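You operate a simulated robot arm through the tools that you are given. There is no shell and no other tool. Be economical: measure what you need, move in short steps, check, and stop when the job is done.

Carry out the task below with a simulated robot arm. There is one attempt and no reset: what you move stays moved.

TASK
Put the white card back on the stepped shelf's lower board and set machine 4 up for the blue card.
Fine: stand the blue card on the NOW RUNNING step; size dial and counter as it says; the style dial stays on A; do not start.

It is judged by the outcome, as a careful person would: the job done as asked, and still so three seconds after it is handed in. It fails if anything else is knocked over, pushed out of place, dropped, spilled or broken.

THE ROBOT
A 7-joint arm with a two-finger parallel gripper, fixed in place. Base frame: the origin is at the foot of the arm, x ahead of it, y to its left, z up. Lengths are in mm, angles in degrees, forces in N, time in s.
With the tool pointing down near the work surface it reaches from about 240 to 680 mm from the base axis. Its first joint turns from -66.0 to 66.0 degrees. Payload 2.4 kg.
Tool frame: the origin (TCP) lies between the finger pads and is the grasp point; the fingertips stand 30 mm ahead of it; z points along the fingers, y is the line along which they close. Largest opening 94 mm; finger width 28, thickness 10; the body of the gripper, 50 by 96 mm, starts 55 mm behind the TCP.
Orientation is that of the tool frame in the base frame, as a unit quaternion [w, x, y, z]. With the fingers straight down and closing along the base's y, the tool's x points along the base's -x, its y along +y and its z along -z.

THE INTERFACE
- The arm moves only by the tool jog_arm. Its argument "moves" is a list of rows, each an object of numbers (a shift or turn left out is 0, a gripper value left out holds the last): "tx", "ty", "tz": the shift along the tool's x, y, z in units of 50 mm (1.0 is 50 mm); "rx", "ry", "rz": the turn, a rotation vector about the tool's x, y, z in units of 4 degrees (1.0 is 4 degrees); "claw": the opening in per cent of the stroke, from 0 (shut) to 100 (fully open). In form: [{"tx": .., "ty": .., "tz": .., "rx": .., "ry": .., "rz": .., "claw": ..}, ...]. A call has 1 to 10 rows; each row shifts and turns the commanded pose from where the row before left it, along the tool's axes as they then stand. A call with a number of a shift or a turn outside -1 to 1 is refused whole. A row lasts 0.2 s, in which the tool goes at most 50 mm and 8.6 degrees; a call with a longer step from one row to the next is refused whole, and so is a gripper value outside its range. A pose out of reach is approached as far as the arm can. The call stops where the force on the tool passes 40 N (or 10 N more than at its start, if that is more) or the arm is blocked; 0.2 s more then pass. Each finger travels about 153 mm/s and halts on what it meets, pressing with about 22 N; the grip force reading is that of the motor and also rises with nothing between the fingers. The clock runs only during rows and for 0.2 s after the last one: add rows that do not move to give the fingers time. The reply holds the time, the measured pose of the TCP, the force on the tool along the base axes, the opening and the grip force, in the units named above and with some noise, and new pictures: "pictures" is both (left out), scene, wrist or none.
- Cameras (640 x 400 px; columns grow to the right, rows downward): "scene" is fixed at [53.7, 492.8, 1442]; the picture's right is [-0.54, -0.84, 0.00], its down [-0.50, 0.32, -0.80] and it looks along [0.68, -0.43, -0.59] (base axes); focal length 275 px, centre (320, 200). "wrist" rides on the gripper at [76, 14, -103] in the tool frame; the picture's right is [-0.18, 0.98, 0.00], its down [-0.75, -0.14, -0.64] and it looks along [-0.63, -0.12, 0.77] (tool axes); focal length 243 px, centre (320, 200). There is no depth. A picture from a camera that has moved, and an enlarged one, comes with that camera's place and axes in the base frame and with its lens.
- enlarge(camera, box): a new picture of the part [left, top, right, bottom] of that camera's present view, enlarged. It takes no simulated time.
- sign_off(): hands the job in; it is judged then, once.

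Go step by step. Nothing tells you positions but the pictures and the camera data: compare them with the known pose of the tool, close in by small moves and look again before you grip or let go. The budget is 120 turns and 170 pictures, counting those below and the enlarged ones. Unless the task says otherwise, let go and move clear before handing in, and close with one line.

The tools are called after "Emit:" as a command line: name --argument value ..., lists and objects as JSON in quotes. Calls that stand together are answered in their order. jog_arm: Moves the arm, as the interface text tells. Its arguments: {"type":"object","properties":{"moves":{"type":"array","items":{"type":"object","properties":{"tx":{"type":"number"},"ty":{"type":"number"},"tz":{"type":"number"},"rx":{"type":"number"},"ry":{"type":"number"},"rz":{"type":"number"},"claw":{"type":"number"}}}},"pictures":{"type":"string","enum":["both","scene","wrist","none"]}},"required":["moves"]} The other tools are called the same way: enlarge (camera, box) takes an enlarged picture of a part of a camera's view; sign_off () hands the job in.

At the start:

```text
clock: 0.0
tool_pos: [395.2, 38.7, 1271.4]
orientation: [0.0, 0.0, 1.0, 0.0]
contact_force: [-0.3, 0.2, 0.2]
gripper_width: 94.1
finger_force: 0.1
```

scene: 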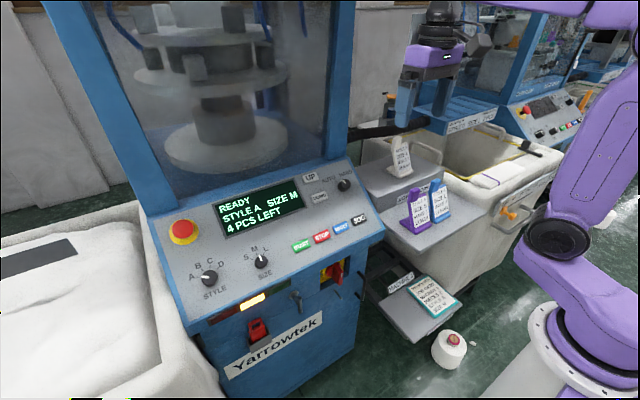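
wrist: 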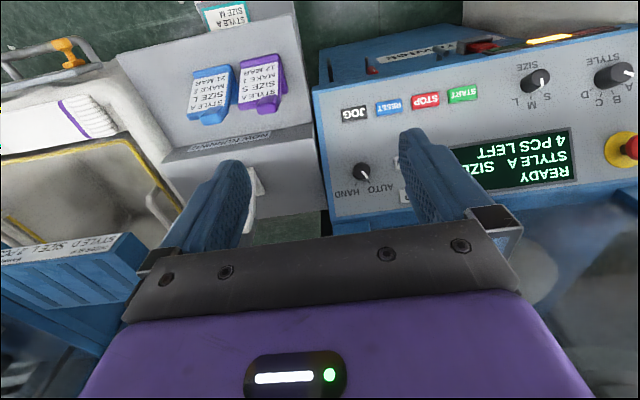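

I see the machine panel on the left, and the stepped shelf with the white card on the upper step and purple and blue cards on the lower one. I'll enlarge first to read the details.

Emit:
enlarge --camera "scene" --box '[340, 110, 500, 240]'

Emit:
enlarge --camera "scene" --box '[150, 150, 390, 330]'

Emit:
enlarge --camera "scene" --box '[350, 230, 480, 350]'

Emit:
enlarge --camera "wrist" --box '[140, 0, 320, 220]'

```text
3.08 times, centred on (420, 175) of scene
camera zoom: at [53.7, 492.8, 1442.0], right [-0.54, -0.84, 0.0], down [-0.5, 0.32, -0.8], along [0.68, -0.43, -0.59], focal length 847 px, centre (12, 277)
```

zoom: 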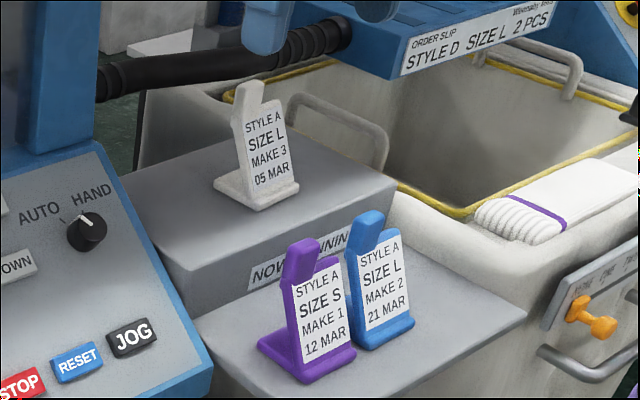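

```text
2.22 times, centred on (270, 240) of scene
camera zoom: at [53.7, 492.8, 1442.0], right [-0.54, -0.84, 0.0], down [-0.5, 0.32, -0.8], along [0.68, -0.43, -0.59], focal length 612 px, centre (431, 111)
```

zoom: 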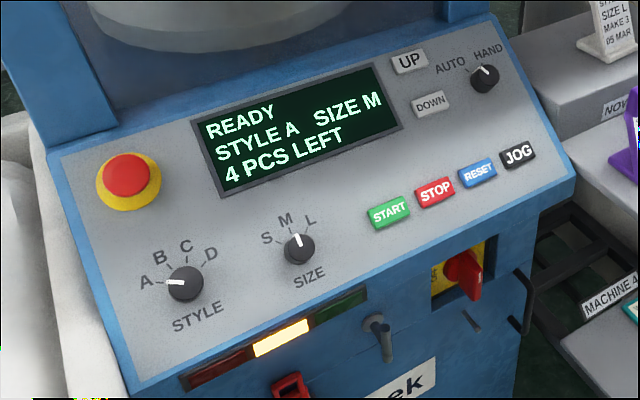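

```text
3.33 times, centred on (415, 290) of scene
camera zoom: at [53.7, 492.8, 1442.0], right [-0.54, -0.84, 0.0], down [-0.5, 0.32, -0.8], along [0.68, -0.43, -0.59], focal length 917 px, centre (3, -100)
```

zoom: 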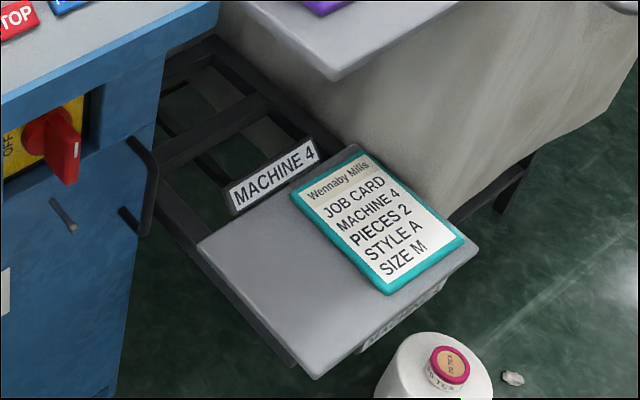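

```text
1.82 times, centred on (230, 110) of wrist
camera zoom: at [319.1, 54.3, 1373.1], right [0.18, 0.98, 0.0], down [0.75, -0.14, 0.64], along [0.63, -0.12, -0.77], focal length 441 px, centre (484, 364)
```

zoom: 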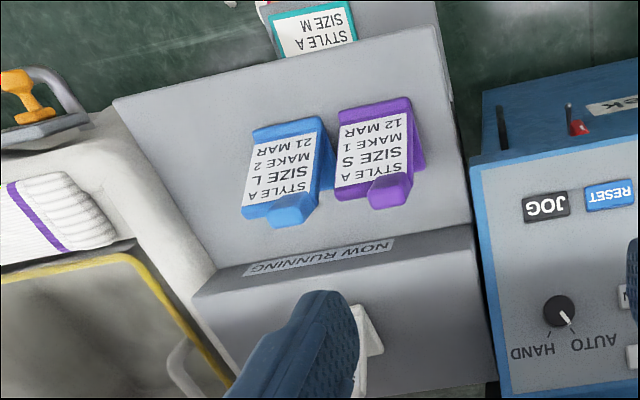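

The blue card reads Style A, Size L, Make 2, so the size dial goes M→L and the counter 4→2. The lower board's top is at about z=920 and the blue card's handle is near (412,-103,1050). I'll move back for an unobstructed wrist view of the shelf.

Emit:
jog_arm --moves '[{"tx": 0.475, "ty": -0.695}, {"tx": 0.475, "ty": -0.695}, {"tx": 0.475, "ty": -0.695}, {"tx": 0.475, "ty": -0.695}, {}]'

Emit:
enlarge --camera "wrist" --box '[200, 0, 520, 200]'

```text
clock: 1.2
tool_pos: [301.1, -99.7, 1271.7]
orientation: [0.0, 0.0, 1.0, 0.001]
contact_force: [0.4, 0.9, 0.2]
gripper_width: 93.9
finger_force: 0.1
camera wrist: at [224.3, -84.6, 1373.7], right [0.18, 0.98, 0.0], down [0.75, -0.14, 0.64], along [0.63, -0.12, -0.77], focal length 243 px, centre (320, 200)
```

scene: 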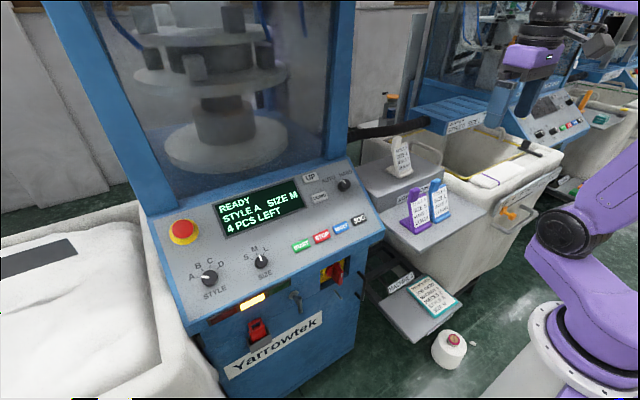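
wrist: 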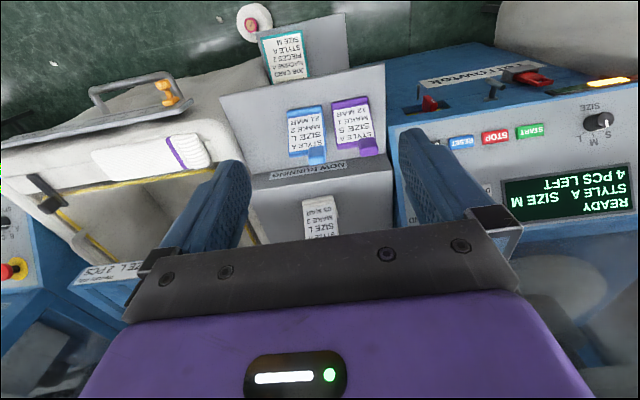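

```text
2.00 times, centred on (360, 100) of wrist
camera zoom: at [224.3, -84.6, 1373.7], right [0.18, 0.98, 0.0], down [0.75, -0.14, 0.64], along [0.63, -0.12, -0.77], focal length 485 px, centre (240, 400)
```

zoom: 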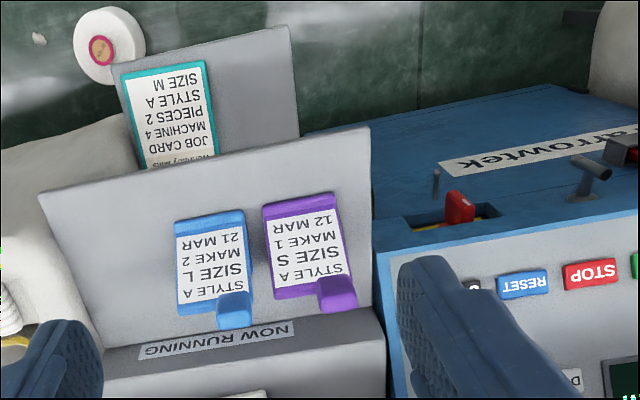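

The cards lean back on foot plates, each with a handle prong on top. The lower board is at z≈910, x 328–498, and the upper step at z≈975 with the white prong near (596,-137). I'll move above to look closely at the white card.

Emit:
jog_arm --moves '[{"tx": -0.895, "ty": -0.185}, {"tx": -0.895, "ty": -0.185}, {"tx": -0.895, "ty": -0.185}, {"tx": -0.895, "ty": -0.185}, {}]'

Emit:
enlarge --camera "wrist" --box '[220, 80, 420, 240]'

Emit:
enlarge --camera "scene" --box '[370, 125, 470, 225]'

```text
clock: 2.4
tool_pos: [479.2, -136.3, 1271.1]
orientation: [0.0, 0.0, 1.0, 0.0]
contact_force: [-0.2, -0.2, -0.4]
gripper_width: 94.2
finger_force: 0.2
camera wrist: at [403.8, -121.3, 1373.0], right [0.18, 0.98, 0.0], down [0.75, -0.14, 0.64], along [0.63, -0.12, -0.77], focal length 243 px, centre (320, 200)
```

scene: 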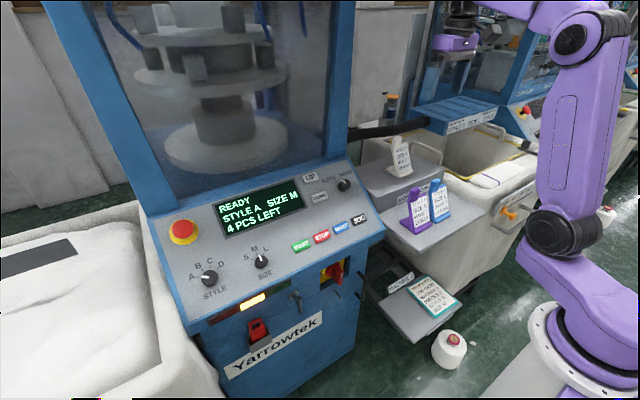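
wrist: 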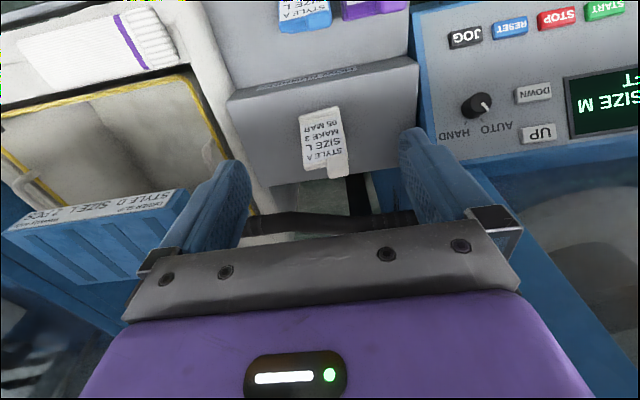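

```text
2.50 times, centred on (320, 160) of wrist
camera zoom: at [403.8, -121.3, 1373.0], right [0.18, 0.98, 0.0], down [0.75, -0.14, 0.64], along [0.63, -0.12, -0.77], focal length 606 px, centre (320, 300)
```

zoom: 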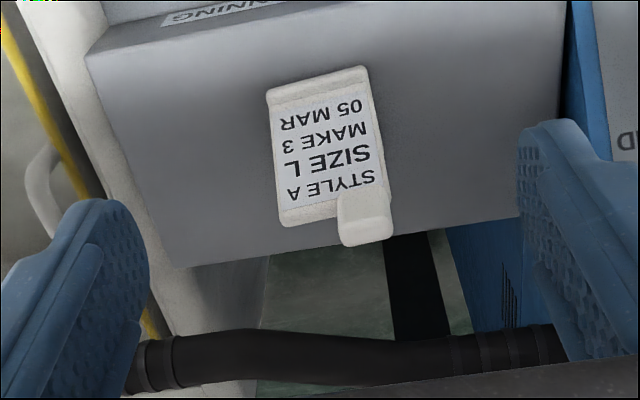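

```text
4.00 times, centred on (420, 175) of scene
camera zoom: at [53.7, 492.8, 1442.0], right [-0.54, -0.84, 0.0], down [-0.5, 0.32, -0.8], along [0.68, -0.43, -0.59], focal length 1101 px, centre (-80, 300)
```

zoom: 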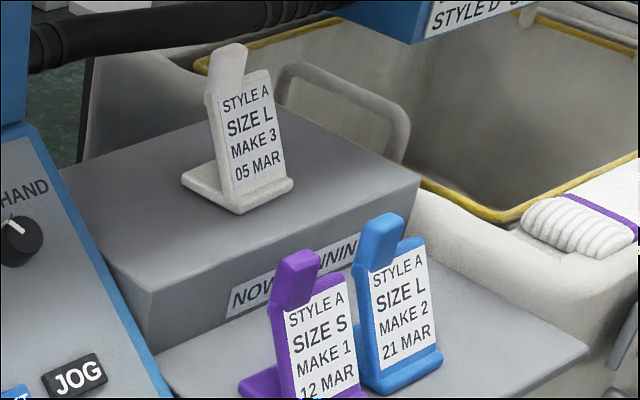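

The white card stands nearly square, with its prong top at about (591,-130,1100) and its foot front at x≈540 on the z≈975 step. I'll move above the prong, half open, stopping high for a check.

Emit:
jog_arm --moves '[{"tx": -0.7, "ty": 0.04, "claw": 58}, {"tx": -0.7, "ty": 0.04}, {"tx": -0.7, "ty": 0.04}, {"tz": 0.9}, {"tz": 0.9}, {"tz": 0.8}, {}]'

Emit:
enlarge --camera "scene" --box '[350, 90, 480, 190]'

Emit:
enlarge --camera "wrist" --box '[200, 80, 440, 260]'

```text
clock: 4.0
tool_pos: [556.7, -131.8, 1139.2]
orientation: [0.0, 0.001, 1.0, 0.0]
contact_force: [0.3, -0.1, 0.3]
gripper_width: 54.5
finger_force: 0.1
out of reach, approached as far as the arm can: row 3
camera wrist: at [478.6, -116.9, 1241.4], right [0.18, 0.98, 0.0], down [0.75, -0.14, 0.64], along [0.63, -0.12, -0.77], focal length 243 px, centre (320, 200)
```

scene: 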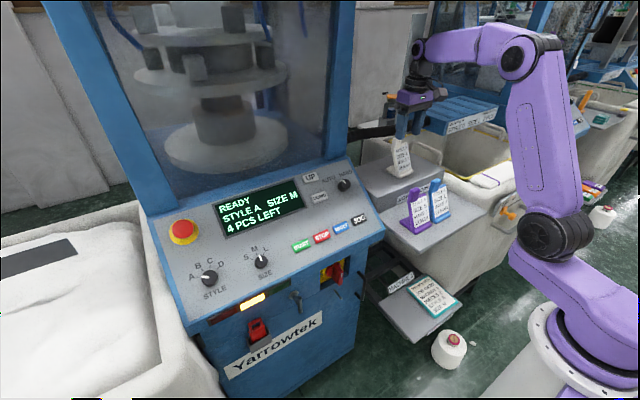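
wrist: 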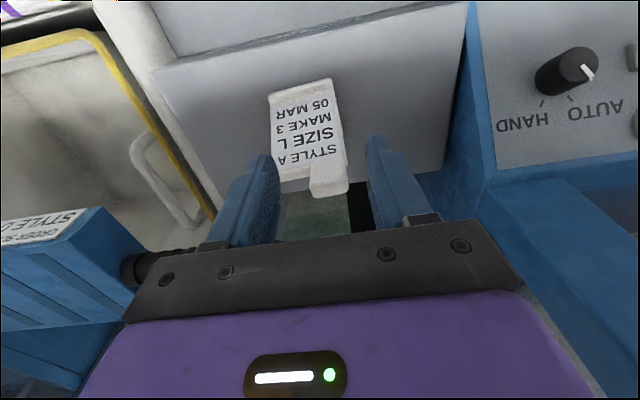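

```text
4.00 times, centred on (415, 140) of scene
camera zoom: at [53.7, 492.8, 1442.0], right [-0.54, -0.84, 0.0], down [-0.5, 0.32, -0.8], along [0.68, -0.43, -0.59], focal length 1101 px, centre (-60, 440)
```

zoom: 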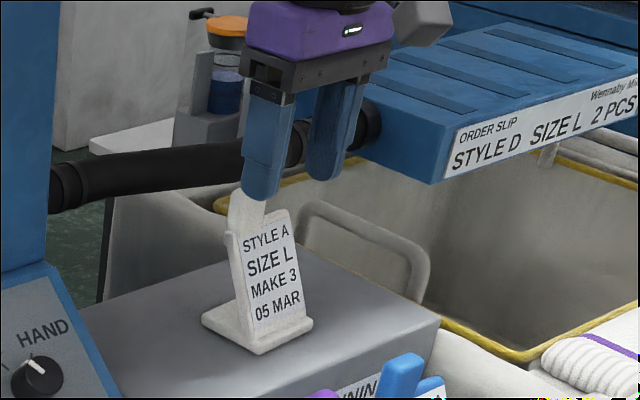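

```text
2.22 times, centred on (320, 170) of wrist
camera zoom: at [478.6, -116.9, 1241.4], right [0.18, 0.98, 0.0], down [0.75, -0.14, 0.64], along [0.63, -0.12, -0.77], focal length 539 px, centre (320, 267)
```

zoom: 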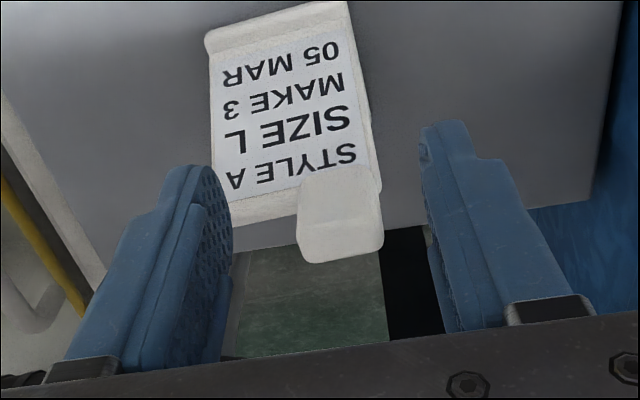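

The reach at height cut the x motion short, so the TCP is at x=557 and the prong centre is at about (586,-130). I'll move forward 27 mm here, then check before lowering.

Emit:
jog_arm --moves '[{"tx": -0.27, "ty": 0.03}, {"tx": -0.27}, {}]' --pictures "none"

Emit:
enlarge --camera "wrist" --box '[200, 80, 440, 260]'

Emit:
enlarge --camera "scene" --box '[350, 90, 480, 190]'

```text
clock: 4.8
tool_pos: [581.9, -133.3, 1139.3]
orientation: [0.001, 0.001, 1.0, 0.0]
contact_force: [-0.5, 0.3, -0.6]
gripper_width: 54.4
finger_force: 0.0
```

```text
2.22 times, centred on (320, 170) of wrist
camera zoom: at [505.5, -117.3, 1241.0], right [0.18, 0.98, 0.0], down [0.75, -0.14, 0.64], along [0.63, -0.12, -0.77], focal length 539 px, centre (320, 267)
```

zoom: 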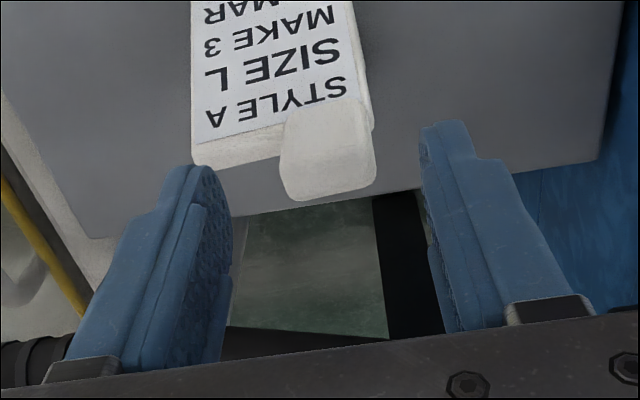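

```text
4.00 times, centred on (415, 140) of scene
camera zoom: at [53.7, 492.8, 1442.0], right [-0.54, -0.84, 0.0], down [-0.5, 0.32, -0.8], along [0.68, -0.43, -0.59], focal length 1101 px, centre (-60, 440)
```

zoom: 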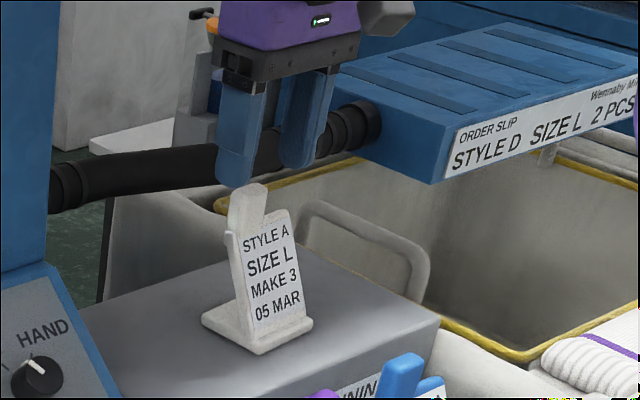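

The prong is centred between the fingertips in both x and y. I'm lowering 32 mm in short steps.

Emit:
jog_arm --moves '[{"tz": 0.32, "tx": 0.02}, {"tz": 0.32, "tx": 0.02}, {}]' --pictures "none"

Emit:
enlarge --camera "wrist" --box '[200, 80, 440, 260]'

Emit:
enlarge --camera "scene" --box '[370, 110, 450, 185]'

```text
clock: 5.6
tool_pos: [579.4, -132.3, 1108.1]
orientation: [0.0, 0.001, 1.0, -0.001]
contact_force: [-0.1, -0.8, 0.2]
gripper_width: 54.8
finger_force: 0.0
```

```text
2.22 times, centred on (320, 170) of wrist
camera zoom: at [502.7, -116.3, 1210.6], right [0.18, 0.98, 0.0], down [0.75, -0.14, 0.64], along [0.63, -0.12, -0.77], focal length 539 px, centre (320, 267)
```

zoom: 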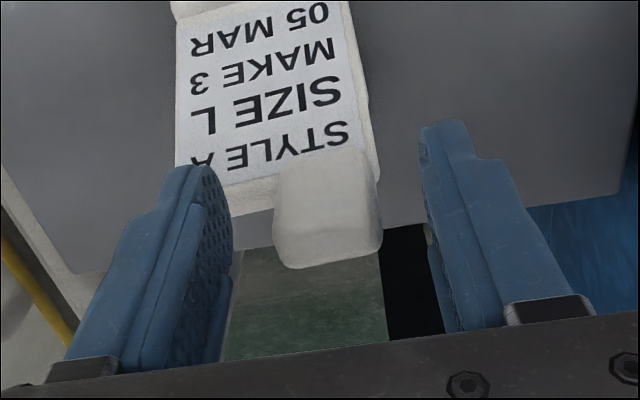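

```text
5.33 times, centred on (410, 148) of scene
camera zoom: at [53.7, 492.8, 1442.0], right [-0.54, -0.84, 0.0], down [-0.5, 0.32, -0.8], along [0.68, -0.43, -0.59], focal length 1468 px, centre (-160, 480)
```

zoom: 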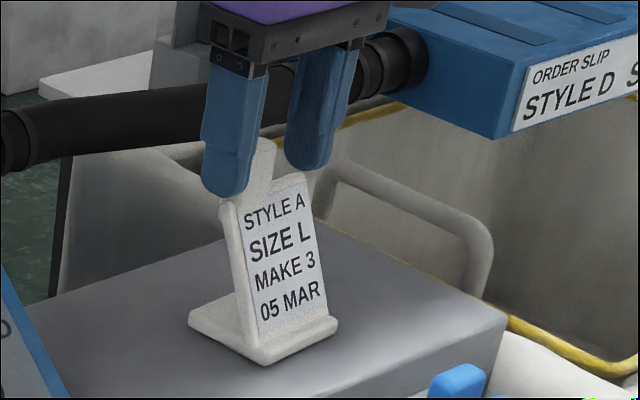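

The fingers straddle the prong clear of the body. Closing now.

Emit:
jog_arm --moves '[{"claw": 30}, {"claw": 0}, {}, {}]'

Emit:
enlarge --camera "scene" --box '[370, 110, 450, 185]'

```text
clock: 6.6
tool_pos: [579.9, -131.0, 1107.2]
orientation: [0.001, 0.0, 1.0, 0.0]
contact_force: [0.3, -0.2, 0.3]
gripper_width: 29.6
finger_force: 22.4
camera wrist: at [502.7, -116.3, 1210.7], right [0.18, 0.98, 0.0], down [0.75, -0.14, 0.64], along [0.63, -0.12, -0.77], focal length 243 px, centre (320, 200)
```

scene: 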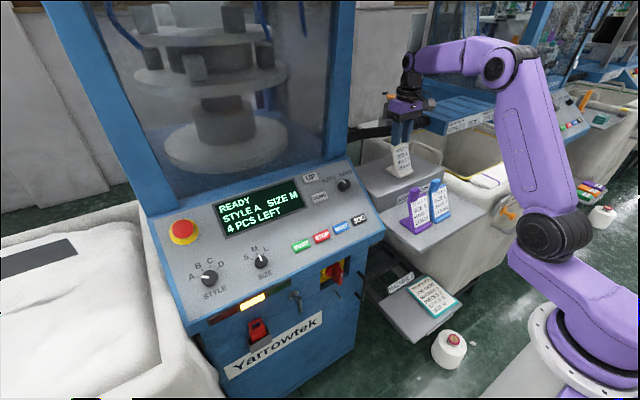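
wrist: 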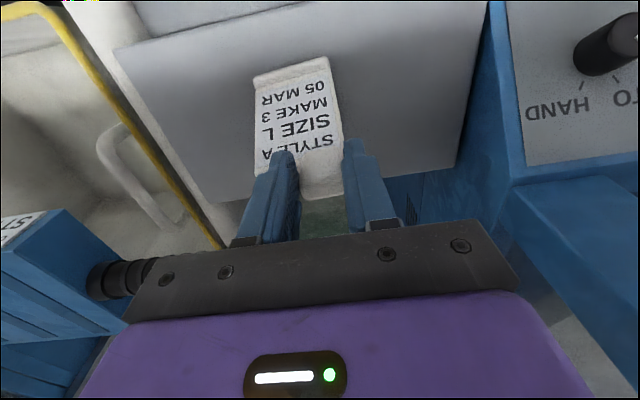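

```text
5.33 times, centred on (410, 148) of scene
camera zoom: at [53.7, 492.8, 1442.0], right [-0.54, -0.84, 0.0], down [-0.5, 0.32, -0.8], along [0.68, -0.43, -0.59], focal length 1468 px, centre (-160, 480)
```

zoom: 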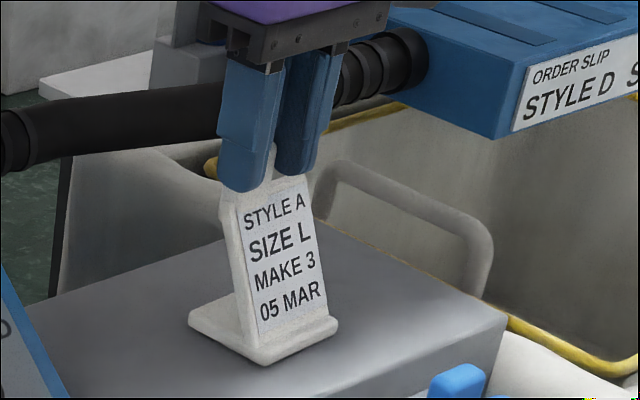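

The white card is gripped by its prong. I'll lift it, shift right to y≈-217, retract to x≈420 over the free part of the lower board, and lower it partway.

Emit:
jog_arm --moves '[{"tz": -0.5}, {"tz": -0.6}, {"ty": -0.86, "tz": -0.2}, {"ty": -0.86, "tz": -0.2}, {"tx": 0.8}, {"tx": 0.8}, {"tx": 0.8}, {"tx": 0.8}, {}]'

```text
clock: 8.6
tool_pos: [417.4, -218.2, 1182.9]
orientation: [0.0, 0.001, 1.0, 0.0]
contact_force: [-0.3, -0.5, -0.4]
gripper_width: 29.6
finger_force: 21.8
camera wrist: at [342.0, -203.3, 1284.4], right [0.18, 0.98, 0.0], down [0.75, -0.14, 0.64], along [0.63, -0.12, -0.77], focal length 243 px, centre (320, 200)
```

scene: 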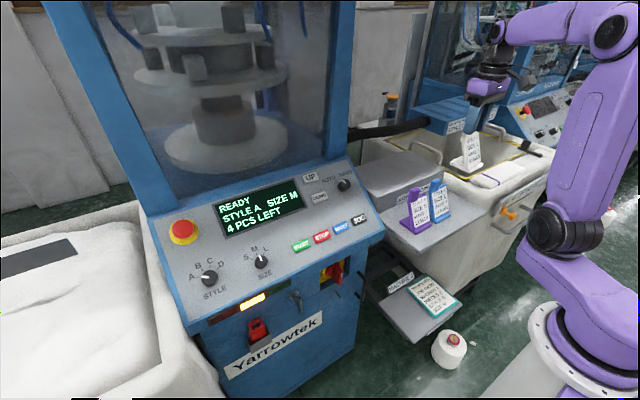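
wrist: 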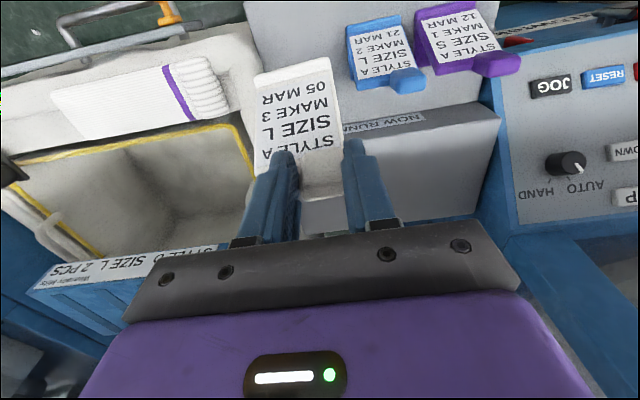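

It's over the free area to the right of the blue card. I'm lowering it to just above the board.

Emit:
jog_arm --moves '[{"tz": 0.82}, {"tz": 0.82}, {"tz": 0.8}, {}]'

Emit:
enlarge --camera "scene" --box '[390, 130, 510, 240]'

```text
clock: 9.6
tool_pos: [419.4, -219.3, 1060.1]
orientation: [0.0, 0.0, 1.0, 0.0]
contact_force: [-0.3, 0.4, -0.3]
gripper_width: 29.6
finger_force: 22.0
camera wrist: at [342.6, -204.1, 1161.8], right [0.18, 0.98, 0.0], down [0.75, -0.14, 0.64], along [0.63, -0.12, -0.77], focal length 243 px, centre (320, 200)
```

scene: 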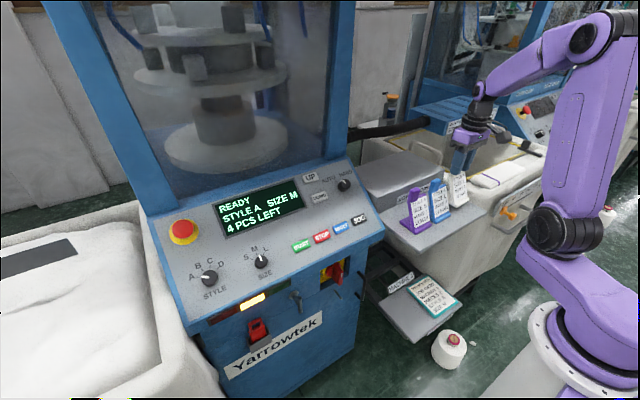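
wrist: 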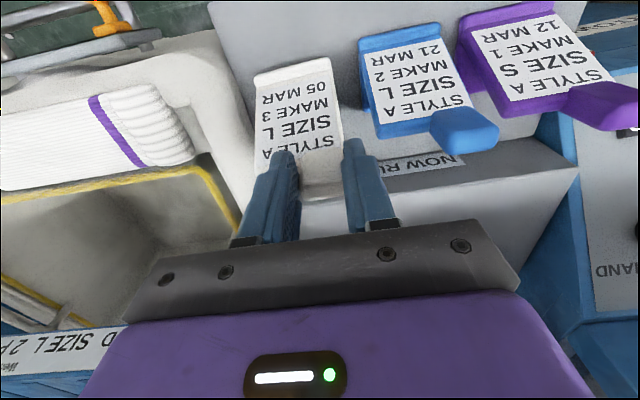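

```text
3.64 times, centred on (450, 185) of scene
camera zoom: at [53.7, 492.8, 1442.0], right [-0.54, -0.84, 0.0], down [-0.5, 0.32, -0.8], along [0.68, -0.43, -0.59], focal length 1001 px, centre (-153, 254)
```

zoom: 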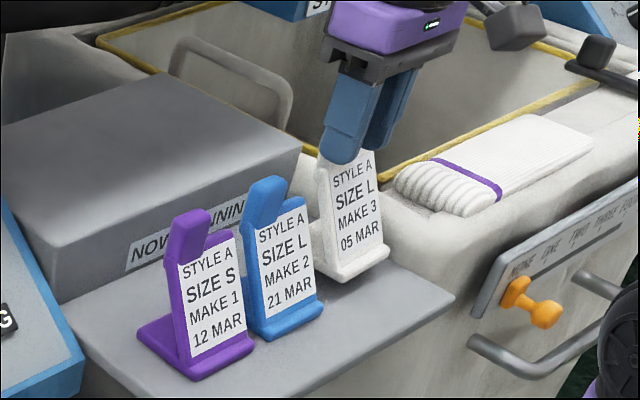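

The card is upright and about 15–20 mm above the board. I'm lowering slowly to feel for contact.

Emit:
jog_arm --moves '[{"tz": 0.12}, {"tz": 0.08}, {}]' --pictures "none"

Emit:
jog_arm --moves '[{"tz": 0.06}, {}]' --pictures "none"

Emit:
jog_arm --moves '[{"tz": 0.04}, {}]' --pictures "none"

Emit:
enlarge --camera "scene" --box '[390, 130, 510, 240]'

```text
clock: 10.4
tool_pos: [419.9, -218.9, 1049.7]
orientation: [-0.001, 0.0, 1.0, 0.0]
contact_force: [-0.3, 0.1, -0.7]
gripper_width: 29.2
finger_force: 21.7
```

```text
clock: 11.0
tool_pos: [417.2, -218.1, 1046.9]
orientation: [0.0, 0.001, 1.0, 0.0]
contact_force: [-0.9, -0.1, -0.5]
gripper_width: 29.5
finger_force: 22.1
```

```text
clock: 11.6
tool_pos: [418.7, -217.4, 1044.0]
orientation: [0.001, 0.0, 1.0, 0.0]
contact_force: [0.3, 0.0, -1.2]
gripper_width: 29.5
finger_force: 21.8
```

```text
3.64 times, centred on (450, 185) of scene
camera zoom: at [53.7, 492.8, 1442.0], right [-0.54, -0.84, 0.0], down [-0.5, 0.32, -0.8], along [0.68, -0.43, -0.59], focal length 1001 px, centre (-153, 254)
```

zoom: 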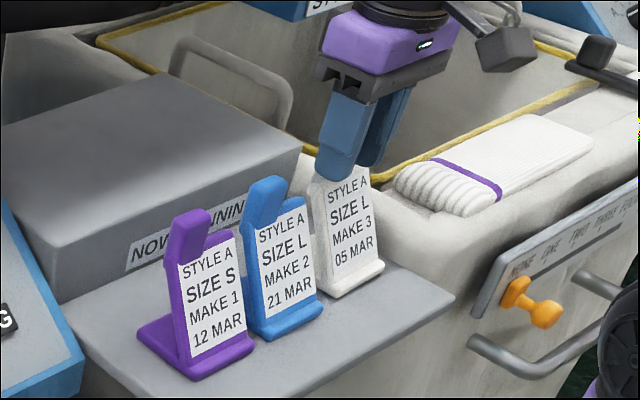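

Still no clear contact, so I'm continuing in 2 mm steps.

Emit:
jog_arm --moves '[{"tz": 0.04}, {}]' --pictures "none"

Emit:
jog_arm --moves '[{"tz": 0.04}, {}]' --pictures "none"

```text
clock: 12.2
tool_pos: [419.4, -219.1, 1043.7]
orientation: [0.0, 0.0, 1.0, 0.0]
contact_force: [-1.4, 1.7, 10.1]
gripper_width: 29.4
finger_force: 22.3
```

```text
clock: 12.8
tool_pos: [419.6, -217.2, 1042.2]
orientation: [0.002, 0.0, 1.0, -0.001]
contact_force: [-1.0, -0.6, 19.8]
gripper_width: 29.4
finger_force: 22.1
```

It's in firm contact with the board at TCP z≈1043. I'll ease off, open a little, and go straight up.

Emit:
jog_arm --moves '[{"tz": -0.06}, {"claw": 44}, {}, {"tz": -0.4}, {"tz": -0.8}, {"tz": -0.8}, {}]'

Emit:
enlarge --camera "scene" --box '[390, 130, 510, 240]'

```text
clock: 14.4
tool_pos: [418.4, -217.7, 1145.2]
orientation: [-0.001, 0.0, 1.0, 0.0]
contact_force: [-0.1, 0.6, 0.5]
gripper_width: 41.6
finger_force: 0.1
camera wrist: at [341.4, -201.9, 1247.0], right [0.18, 0.98, 0.0], down [0.75, -0.14, 0.64], along [0.63, -0.12, -0.77], focal length 243 px, centre (320, 200)
```

scene: 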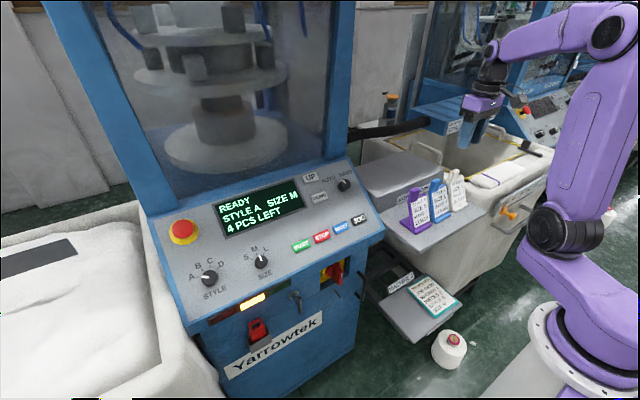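
wrist: 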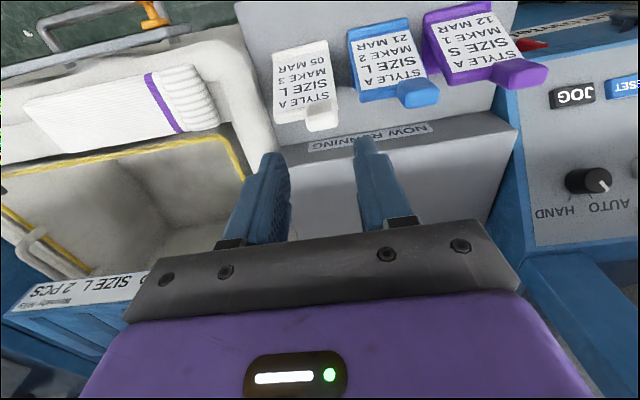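

```text
3.64 times, centred on (450, 185) of scene
camera zoom: at [53.7, 492.8, 1442.0], right [-0.54, -0.84, 0.0], down [-0.5, 0.32, -0.8], along [0.68, -0.43, -0.59], focal length 1001 px, centre (-153, 254)
```

zoom: 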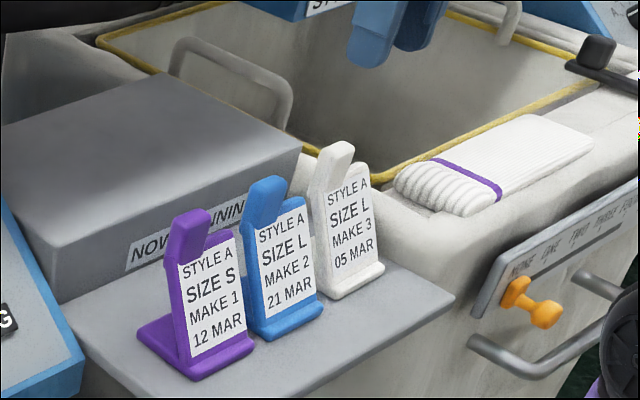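

The white card stands on the lower board. The blue prong comes out at about (413,-134), so I'll move above it with the claw at about 45% and check.

Emit:
jog_arm --moves '[{"ty": 0.84, "tx": 0.06}, {"ty": 0.82, "tx": 0.06, "tz": 0.2}, {"tz": 0.6, "claw": 50}, {"tz": 0.6}, {}]' --pictures "wrist"

Emit:
enlarge --camera "wrist" --box '[200, 80, 440, 260]'

Emit:
enlarge --camera "scene" --box '[390, 130, 490, 230]'

```text
clock: 15.6
tool_pos: [411.2, -134.0, 1074.2]
orientation: [0.0, 0.001, 1.0, 0.0]
contact_force: [-0.4, -0.5, 0.1]
gripper_width: 46.8
finger_force: 0.1
camera wrist: at [334.9, -119.1, 1175.7], right [0.18, 0.98, 0.0], down [0.75, -0.14, 0.64], along [0.63, -0.12, -0.77], focal length 243 px, centre (320, 200)
```

wrist: 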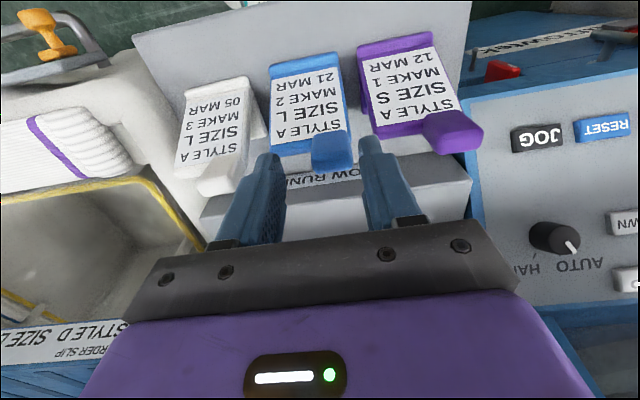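

```text
2.22 times, centred on (320, 170) of wrist
camera zoom: at [334.9, -119.1, 1175.7], right [0.18, 0.98, 0.0], down [0.75, -0.14, 0.64], along [0.63, -0.12, -0.77], focal length 539 px, centre (320, 267)
```

zoom: 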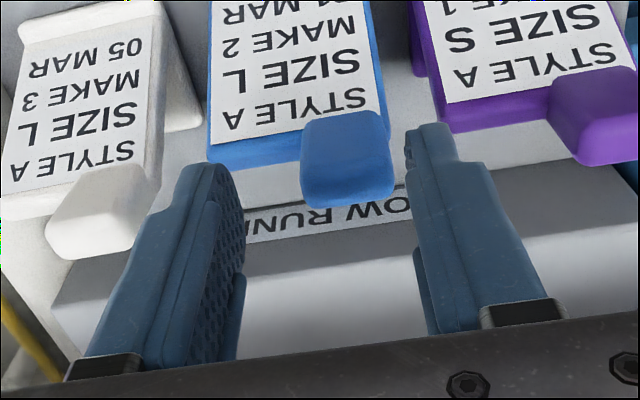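

```text
4.00 times, centred on (440, 180) of scene
camera zoom: at [53.7, 492.8, 1442.0], right [-0.54, -0.84, 0.0], down [-0.5, 0.32, -0.8], along [0.68, -0.43, -0.59], focal length 1101 px, centre (-160, 280)
```

zoom: 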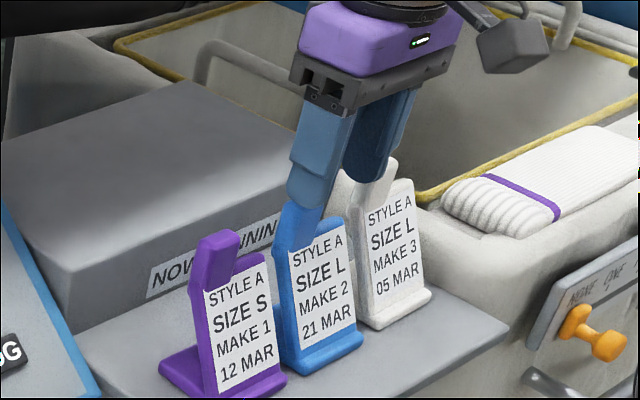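

The prong sits about 5 mm to the +y side of the finger centre. I'll correct that and lower 30 mm.

Emit:
jog_arm --moves '[{"ty": 0.11}, {"tz": 0.3}, {"tz": 0.28}, {}]' --pictures "none"

Emit:
enlarge --camera "wrist" --box '[200, 80, 440, 260]'

Emit:
enlarge --camera "scene" --box '[390, 130, 490, 230]'

```text
clock: 16.6
tool_pos: [412.7, -130.4, 1045.5]
orientation: [0.0, 0.0, 1.0, 0.001]
contact_force: [-0.1, -0.2, 0.3]
gripper_width: 47.0
finger_force: 0.1
```

```text
2.22 times, centred on (320, 170) of wrist
camera zoom: at [336.0, -115.1, 1146.8], right [0.18, 0.98, 0.0], down [0.75, -0.14, 0.64], along [0.63, -0.12, -0.77], focal length 539 px, centre (320, 267)
```

zoom: 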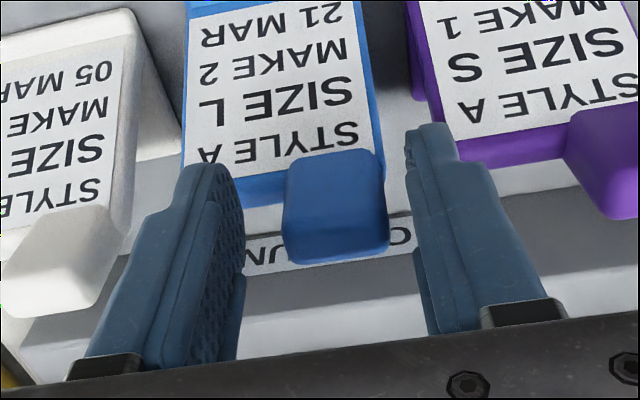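

```text
4.00 times, centred on (440, 180) of scene
camera zoom: at [53.7, 492.8, 1442.0], right [-0.54, -0.84, 0.0], down [-0.5, 0.32, -0.8], along [0.68, -0.43, -0.59], focal length 1101 px, centre (-160, 280)
```

zoom: 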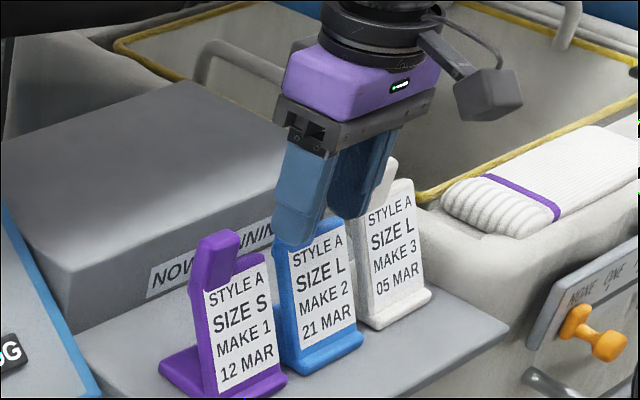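

The prong is centred well enough and the neighbours are clear. Closing on the blue prong.

Emit:
jog_arm --moves '[{"ty": 0.03}, {"claw": 30}, {"claw": 0}, {}, {}]' --pictures "wrist"

Emit:
enlarge --camera "scene" --box '[390, 130, 490, 230]'

```text
clock: 17.8
tool_pos: [413.7, -129.1, 1045.1]
orientation: [0.0, 0.0, 1.0, 0.0]
contact_force: [-0.4, 0.4, -1.0]
gripper_width: 29.1
finger_force: 22.1
camera wrist: at [336.1, -113.6, 1147.3], right [0.18, 0.98, 0.0], down [0.75, -0.14, 0.64], along [0.63, -0.12, -0.77], focal length 243 px, centre (320, 200)
```

wrist: 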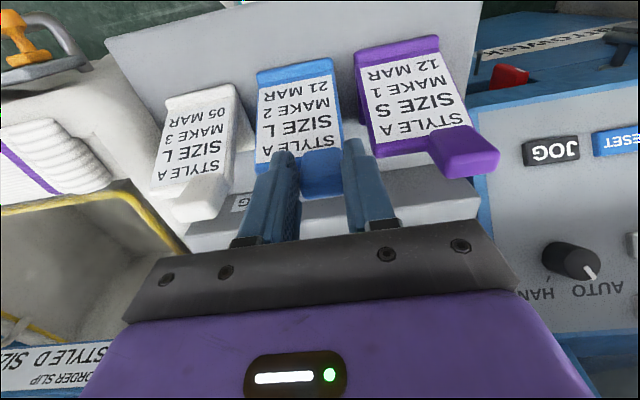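

```text
4.00 times, centred on (440, 180) of scene
camera zoom: at [53.7, 492.8, 1442.0], right [-0.54, -0.84, 0.0], down [-0.5, 0.32, -0.8], along [0.68, -0.43, -0.59], focal length 1101 px, centre (-160, 280)
```

zoom: 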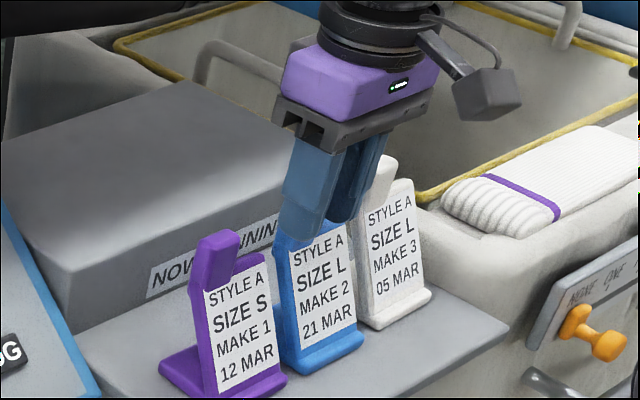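

Blue is gripped. I'll lift it straight up, move forward to the white card's old spot (x≈580), and lower it to just above the step.

Emit:
jog_arm --moves '[{"tz": -0.6}, {"tz": -0.9}, {"tz": -0.9}, {"tx": -0.83}, {"tx": -0.83}, {"tx": -0.83}, {"tx": -0.83}, {"tz": 0.4}, {"tz": 0.4}, {}]'

Emit:
enlarge --camera "scene" --box '[360, 110, 470, 230]'

```text
clock: 20.0
tool_pos: [581.3, -128.8, 1124.4]
orientation: [-0.001, 0.0, 1.0, 0.001]
contact_force: [-0.3, -0.6, -0.8]
gripper_width: 29.2
finger_force: 21.9
camera wrist: at [503.5, -112.5, 1226.8], right [0.18, 0.98, 0.0], down [0.75, -0.14, 0.64], along [0.63, -0.12, -0.77], focal length 243 px, centre (320, 200)
```

scene: 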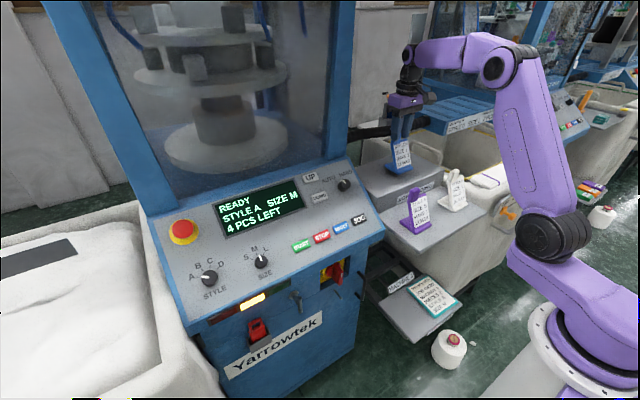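
wrist: 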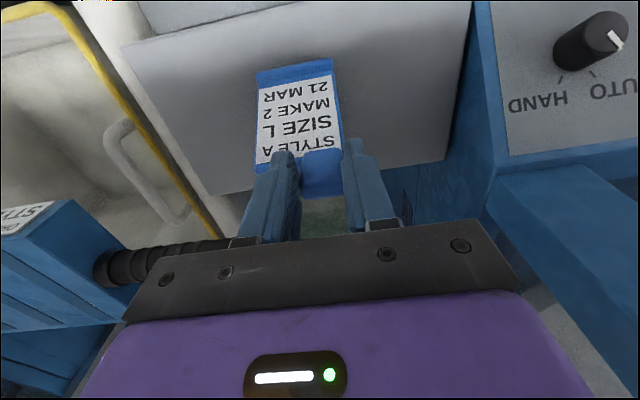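

```text
3.33 times, centred on (415, 170) of scene
camera zoom: at [53.7, 492.8, 1442.0], right [-0.54, -0.84, 0.0], down [-0.5, 0.32, -0.8], along [0.68, -0.43, -0.59], focal length 917 px, centre (3, 300)
```

zoom: 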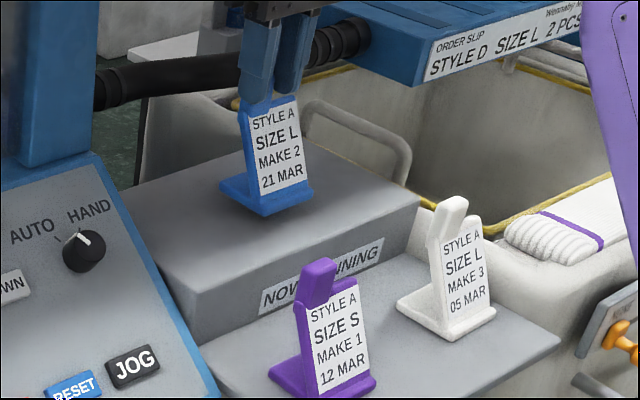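

It's above the step with all clear. I'm lowering to contact.

Emit:
jog_arm --moves '[{"tz": 0.14}, {"tz": 0.08}, {}]' --pictures "none"

Emit:
jog_arm --moves '[{"tz": 0.05}, {}]' --pictures "none"

Emit:
jog_arm --moves '[{"tz": 0.04}, {}]' --pictures "none"

```text
clock: 20.8
tool_pos: [577.8, -128.1, 1113.4]
orientation: [0.0, 0.001, 1.0, 0.0]
contact_force: [-0.3, 0.1, -1.1]
gripper_width: 29.1
finger_force: 22.1
```

```text
clock: 21.4
tool_pos: [579.2, -128.1, 1111.3]
orientation: [0.001, 0.0, 1.0, -0.001]
contact_force: [0.3, 0.1, -0.9]
gripper_width: 29.1
finger_force: 21.9
```

```text
clock: 22.0
tool_pos: [579.2, -127.9, 1110.6]
orientation: [0.001, -0.001, 1.0, 0.001]
contact_force: [-0.3, -0.1, 5.3]
gripper_width: 29.3
finger_force: 21.9
```

Contact at 5 N. I'll release, rise and back off toward the robot.

Emit:
jog_arm --moves '[{}, {"claw": 44}, {}, {"tz": -0.3}, {"tz": -0.7}, {"tz": -0.7}, {"tx": 0.8}, {"tx": 0.8}, {}]'

Emit:
enlarge --camera "scene" --box '[360, 110, 470, 230]'

```text
clock: 24.0
tool_pos: [497.5, -126.7, 1193.7]
orientation: [0.0, 0.0, 1.0, -0.001]
contact_force: [0.2, 0.4, -0.2]
gripper_width: 41.6
finger_force: 0.0
camera wrist: at [420.2, -112.4, 1296.1], right [0.18, 0.98, 0.0], down [0.75, -0.14, 0.64], along [0.63, -0.12, -0.77], focal length 243 px, centre (320, 200)
```

scene: 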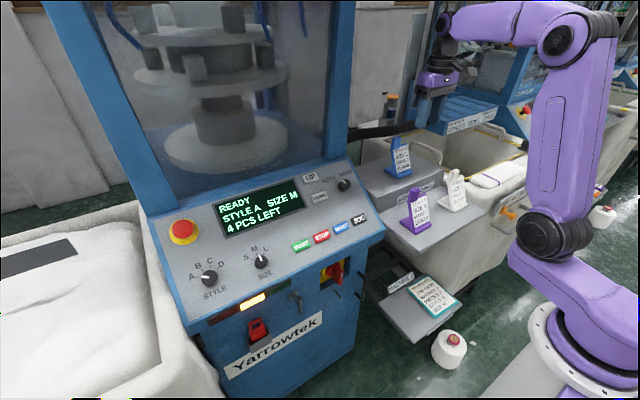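
wrist: 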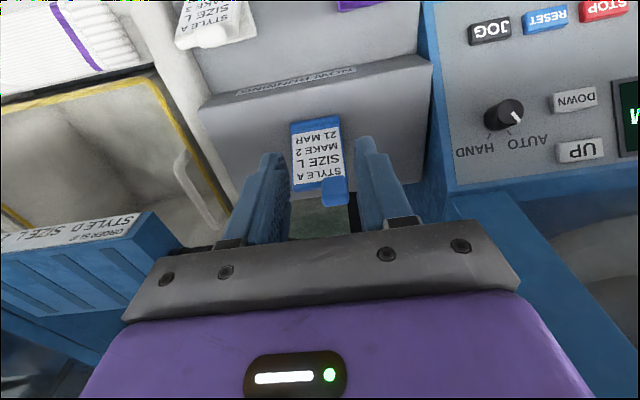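

```text
3.33 times, centred on (415, 170) of scene
camera zoom: at [53.7, 492.8, 1442.0], right [-0.54, -0.84, 0.0], down [-0.5, 0.32, -0.8], along [0.68, -0.43, -0.59], focal length 917 px, centre (3, 300)
```

zoom: 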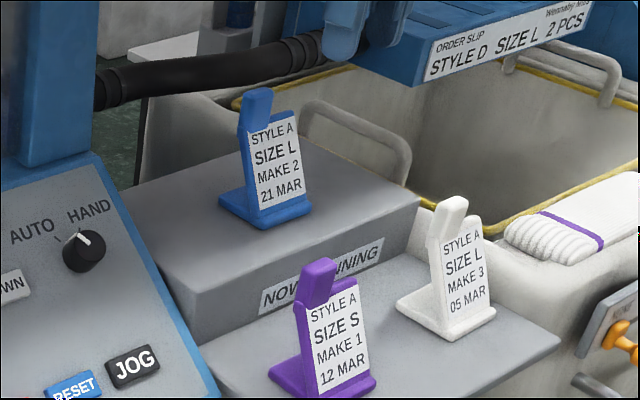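

Both cards now stand where they should. Next is the panel, which slopes at about 37° and faces the robot: the size knob is near (485,379,951) and DOWN near (566,167,1003). I'll traverse at height to above the size dial.

Emit:
jog_arm --moves '[{"ty": 0.9, "tx": 0.3}, {"ty": 0.9, "tx": 0.3}, {"ty": 0.9, "tx": 0.3}, {"ty": 0.9, "tx": 0.3}, {"ty": 0.98}, {"ty": 0.98}, {"ty": 0.98}, {"ty": 0.98}, {"ty": 0.98}, {"ty": 0.98}]' --pictures "none"

Emit:
jog_arm --moves '[{"ry": -0.925}, {"ry": -0.925}, {"ry": -0.925}, {"ry": -0.925}, {"ry": -0.925}, {"ry": -0.925}, {"ry": -0.925}, {"ry": -0.925}, {"ry": -0.925}, {"ry": -0.925}]'

```text
clock: 26.2
tool_pos: [439.2, 345.4, 1194.0]
orientation: [0.0, 0.001, 1.0, 0.0]
contact_force: [-0.4, -0.1, -0.5]
gripper_width: 41.5
finger_force: 0.0
```

```text
clock: 28.4
tool_pos: [438.4, 345.3, 1196.5]
orientation: [0.318, 0.0, 0.948, 0.001]
contact_force: [0.3, -0.3, 0.1]
gripper_width: 41.5
finger_force: 0.1
camera wrist: at [315.3, 361.7, 1230.7], right [0.15, 0.98, 0.11], down [0.21, -0.14, 0.97], along [0.97, -0.12, -0.23], focal length 243 px, centre (320, 200)
```

scene: 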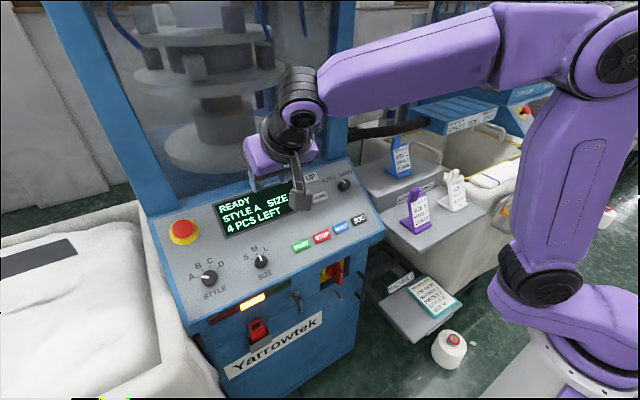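
wrist: 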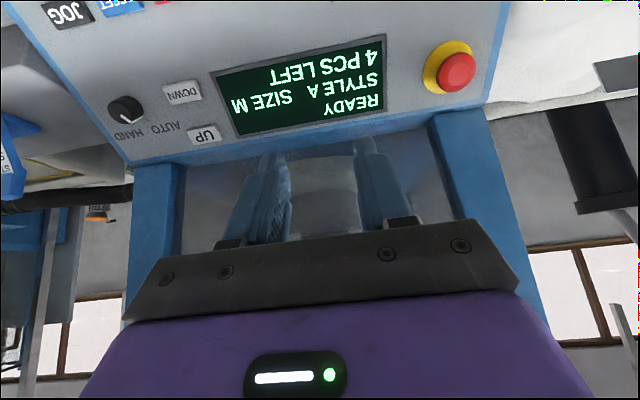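

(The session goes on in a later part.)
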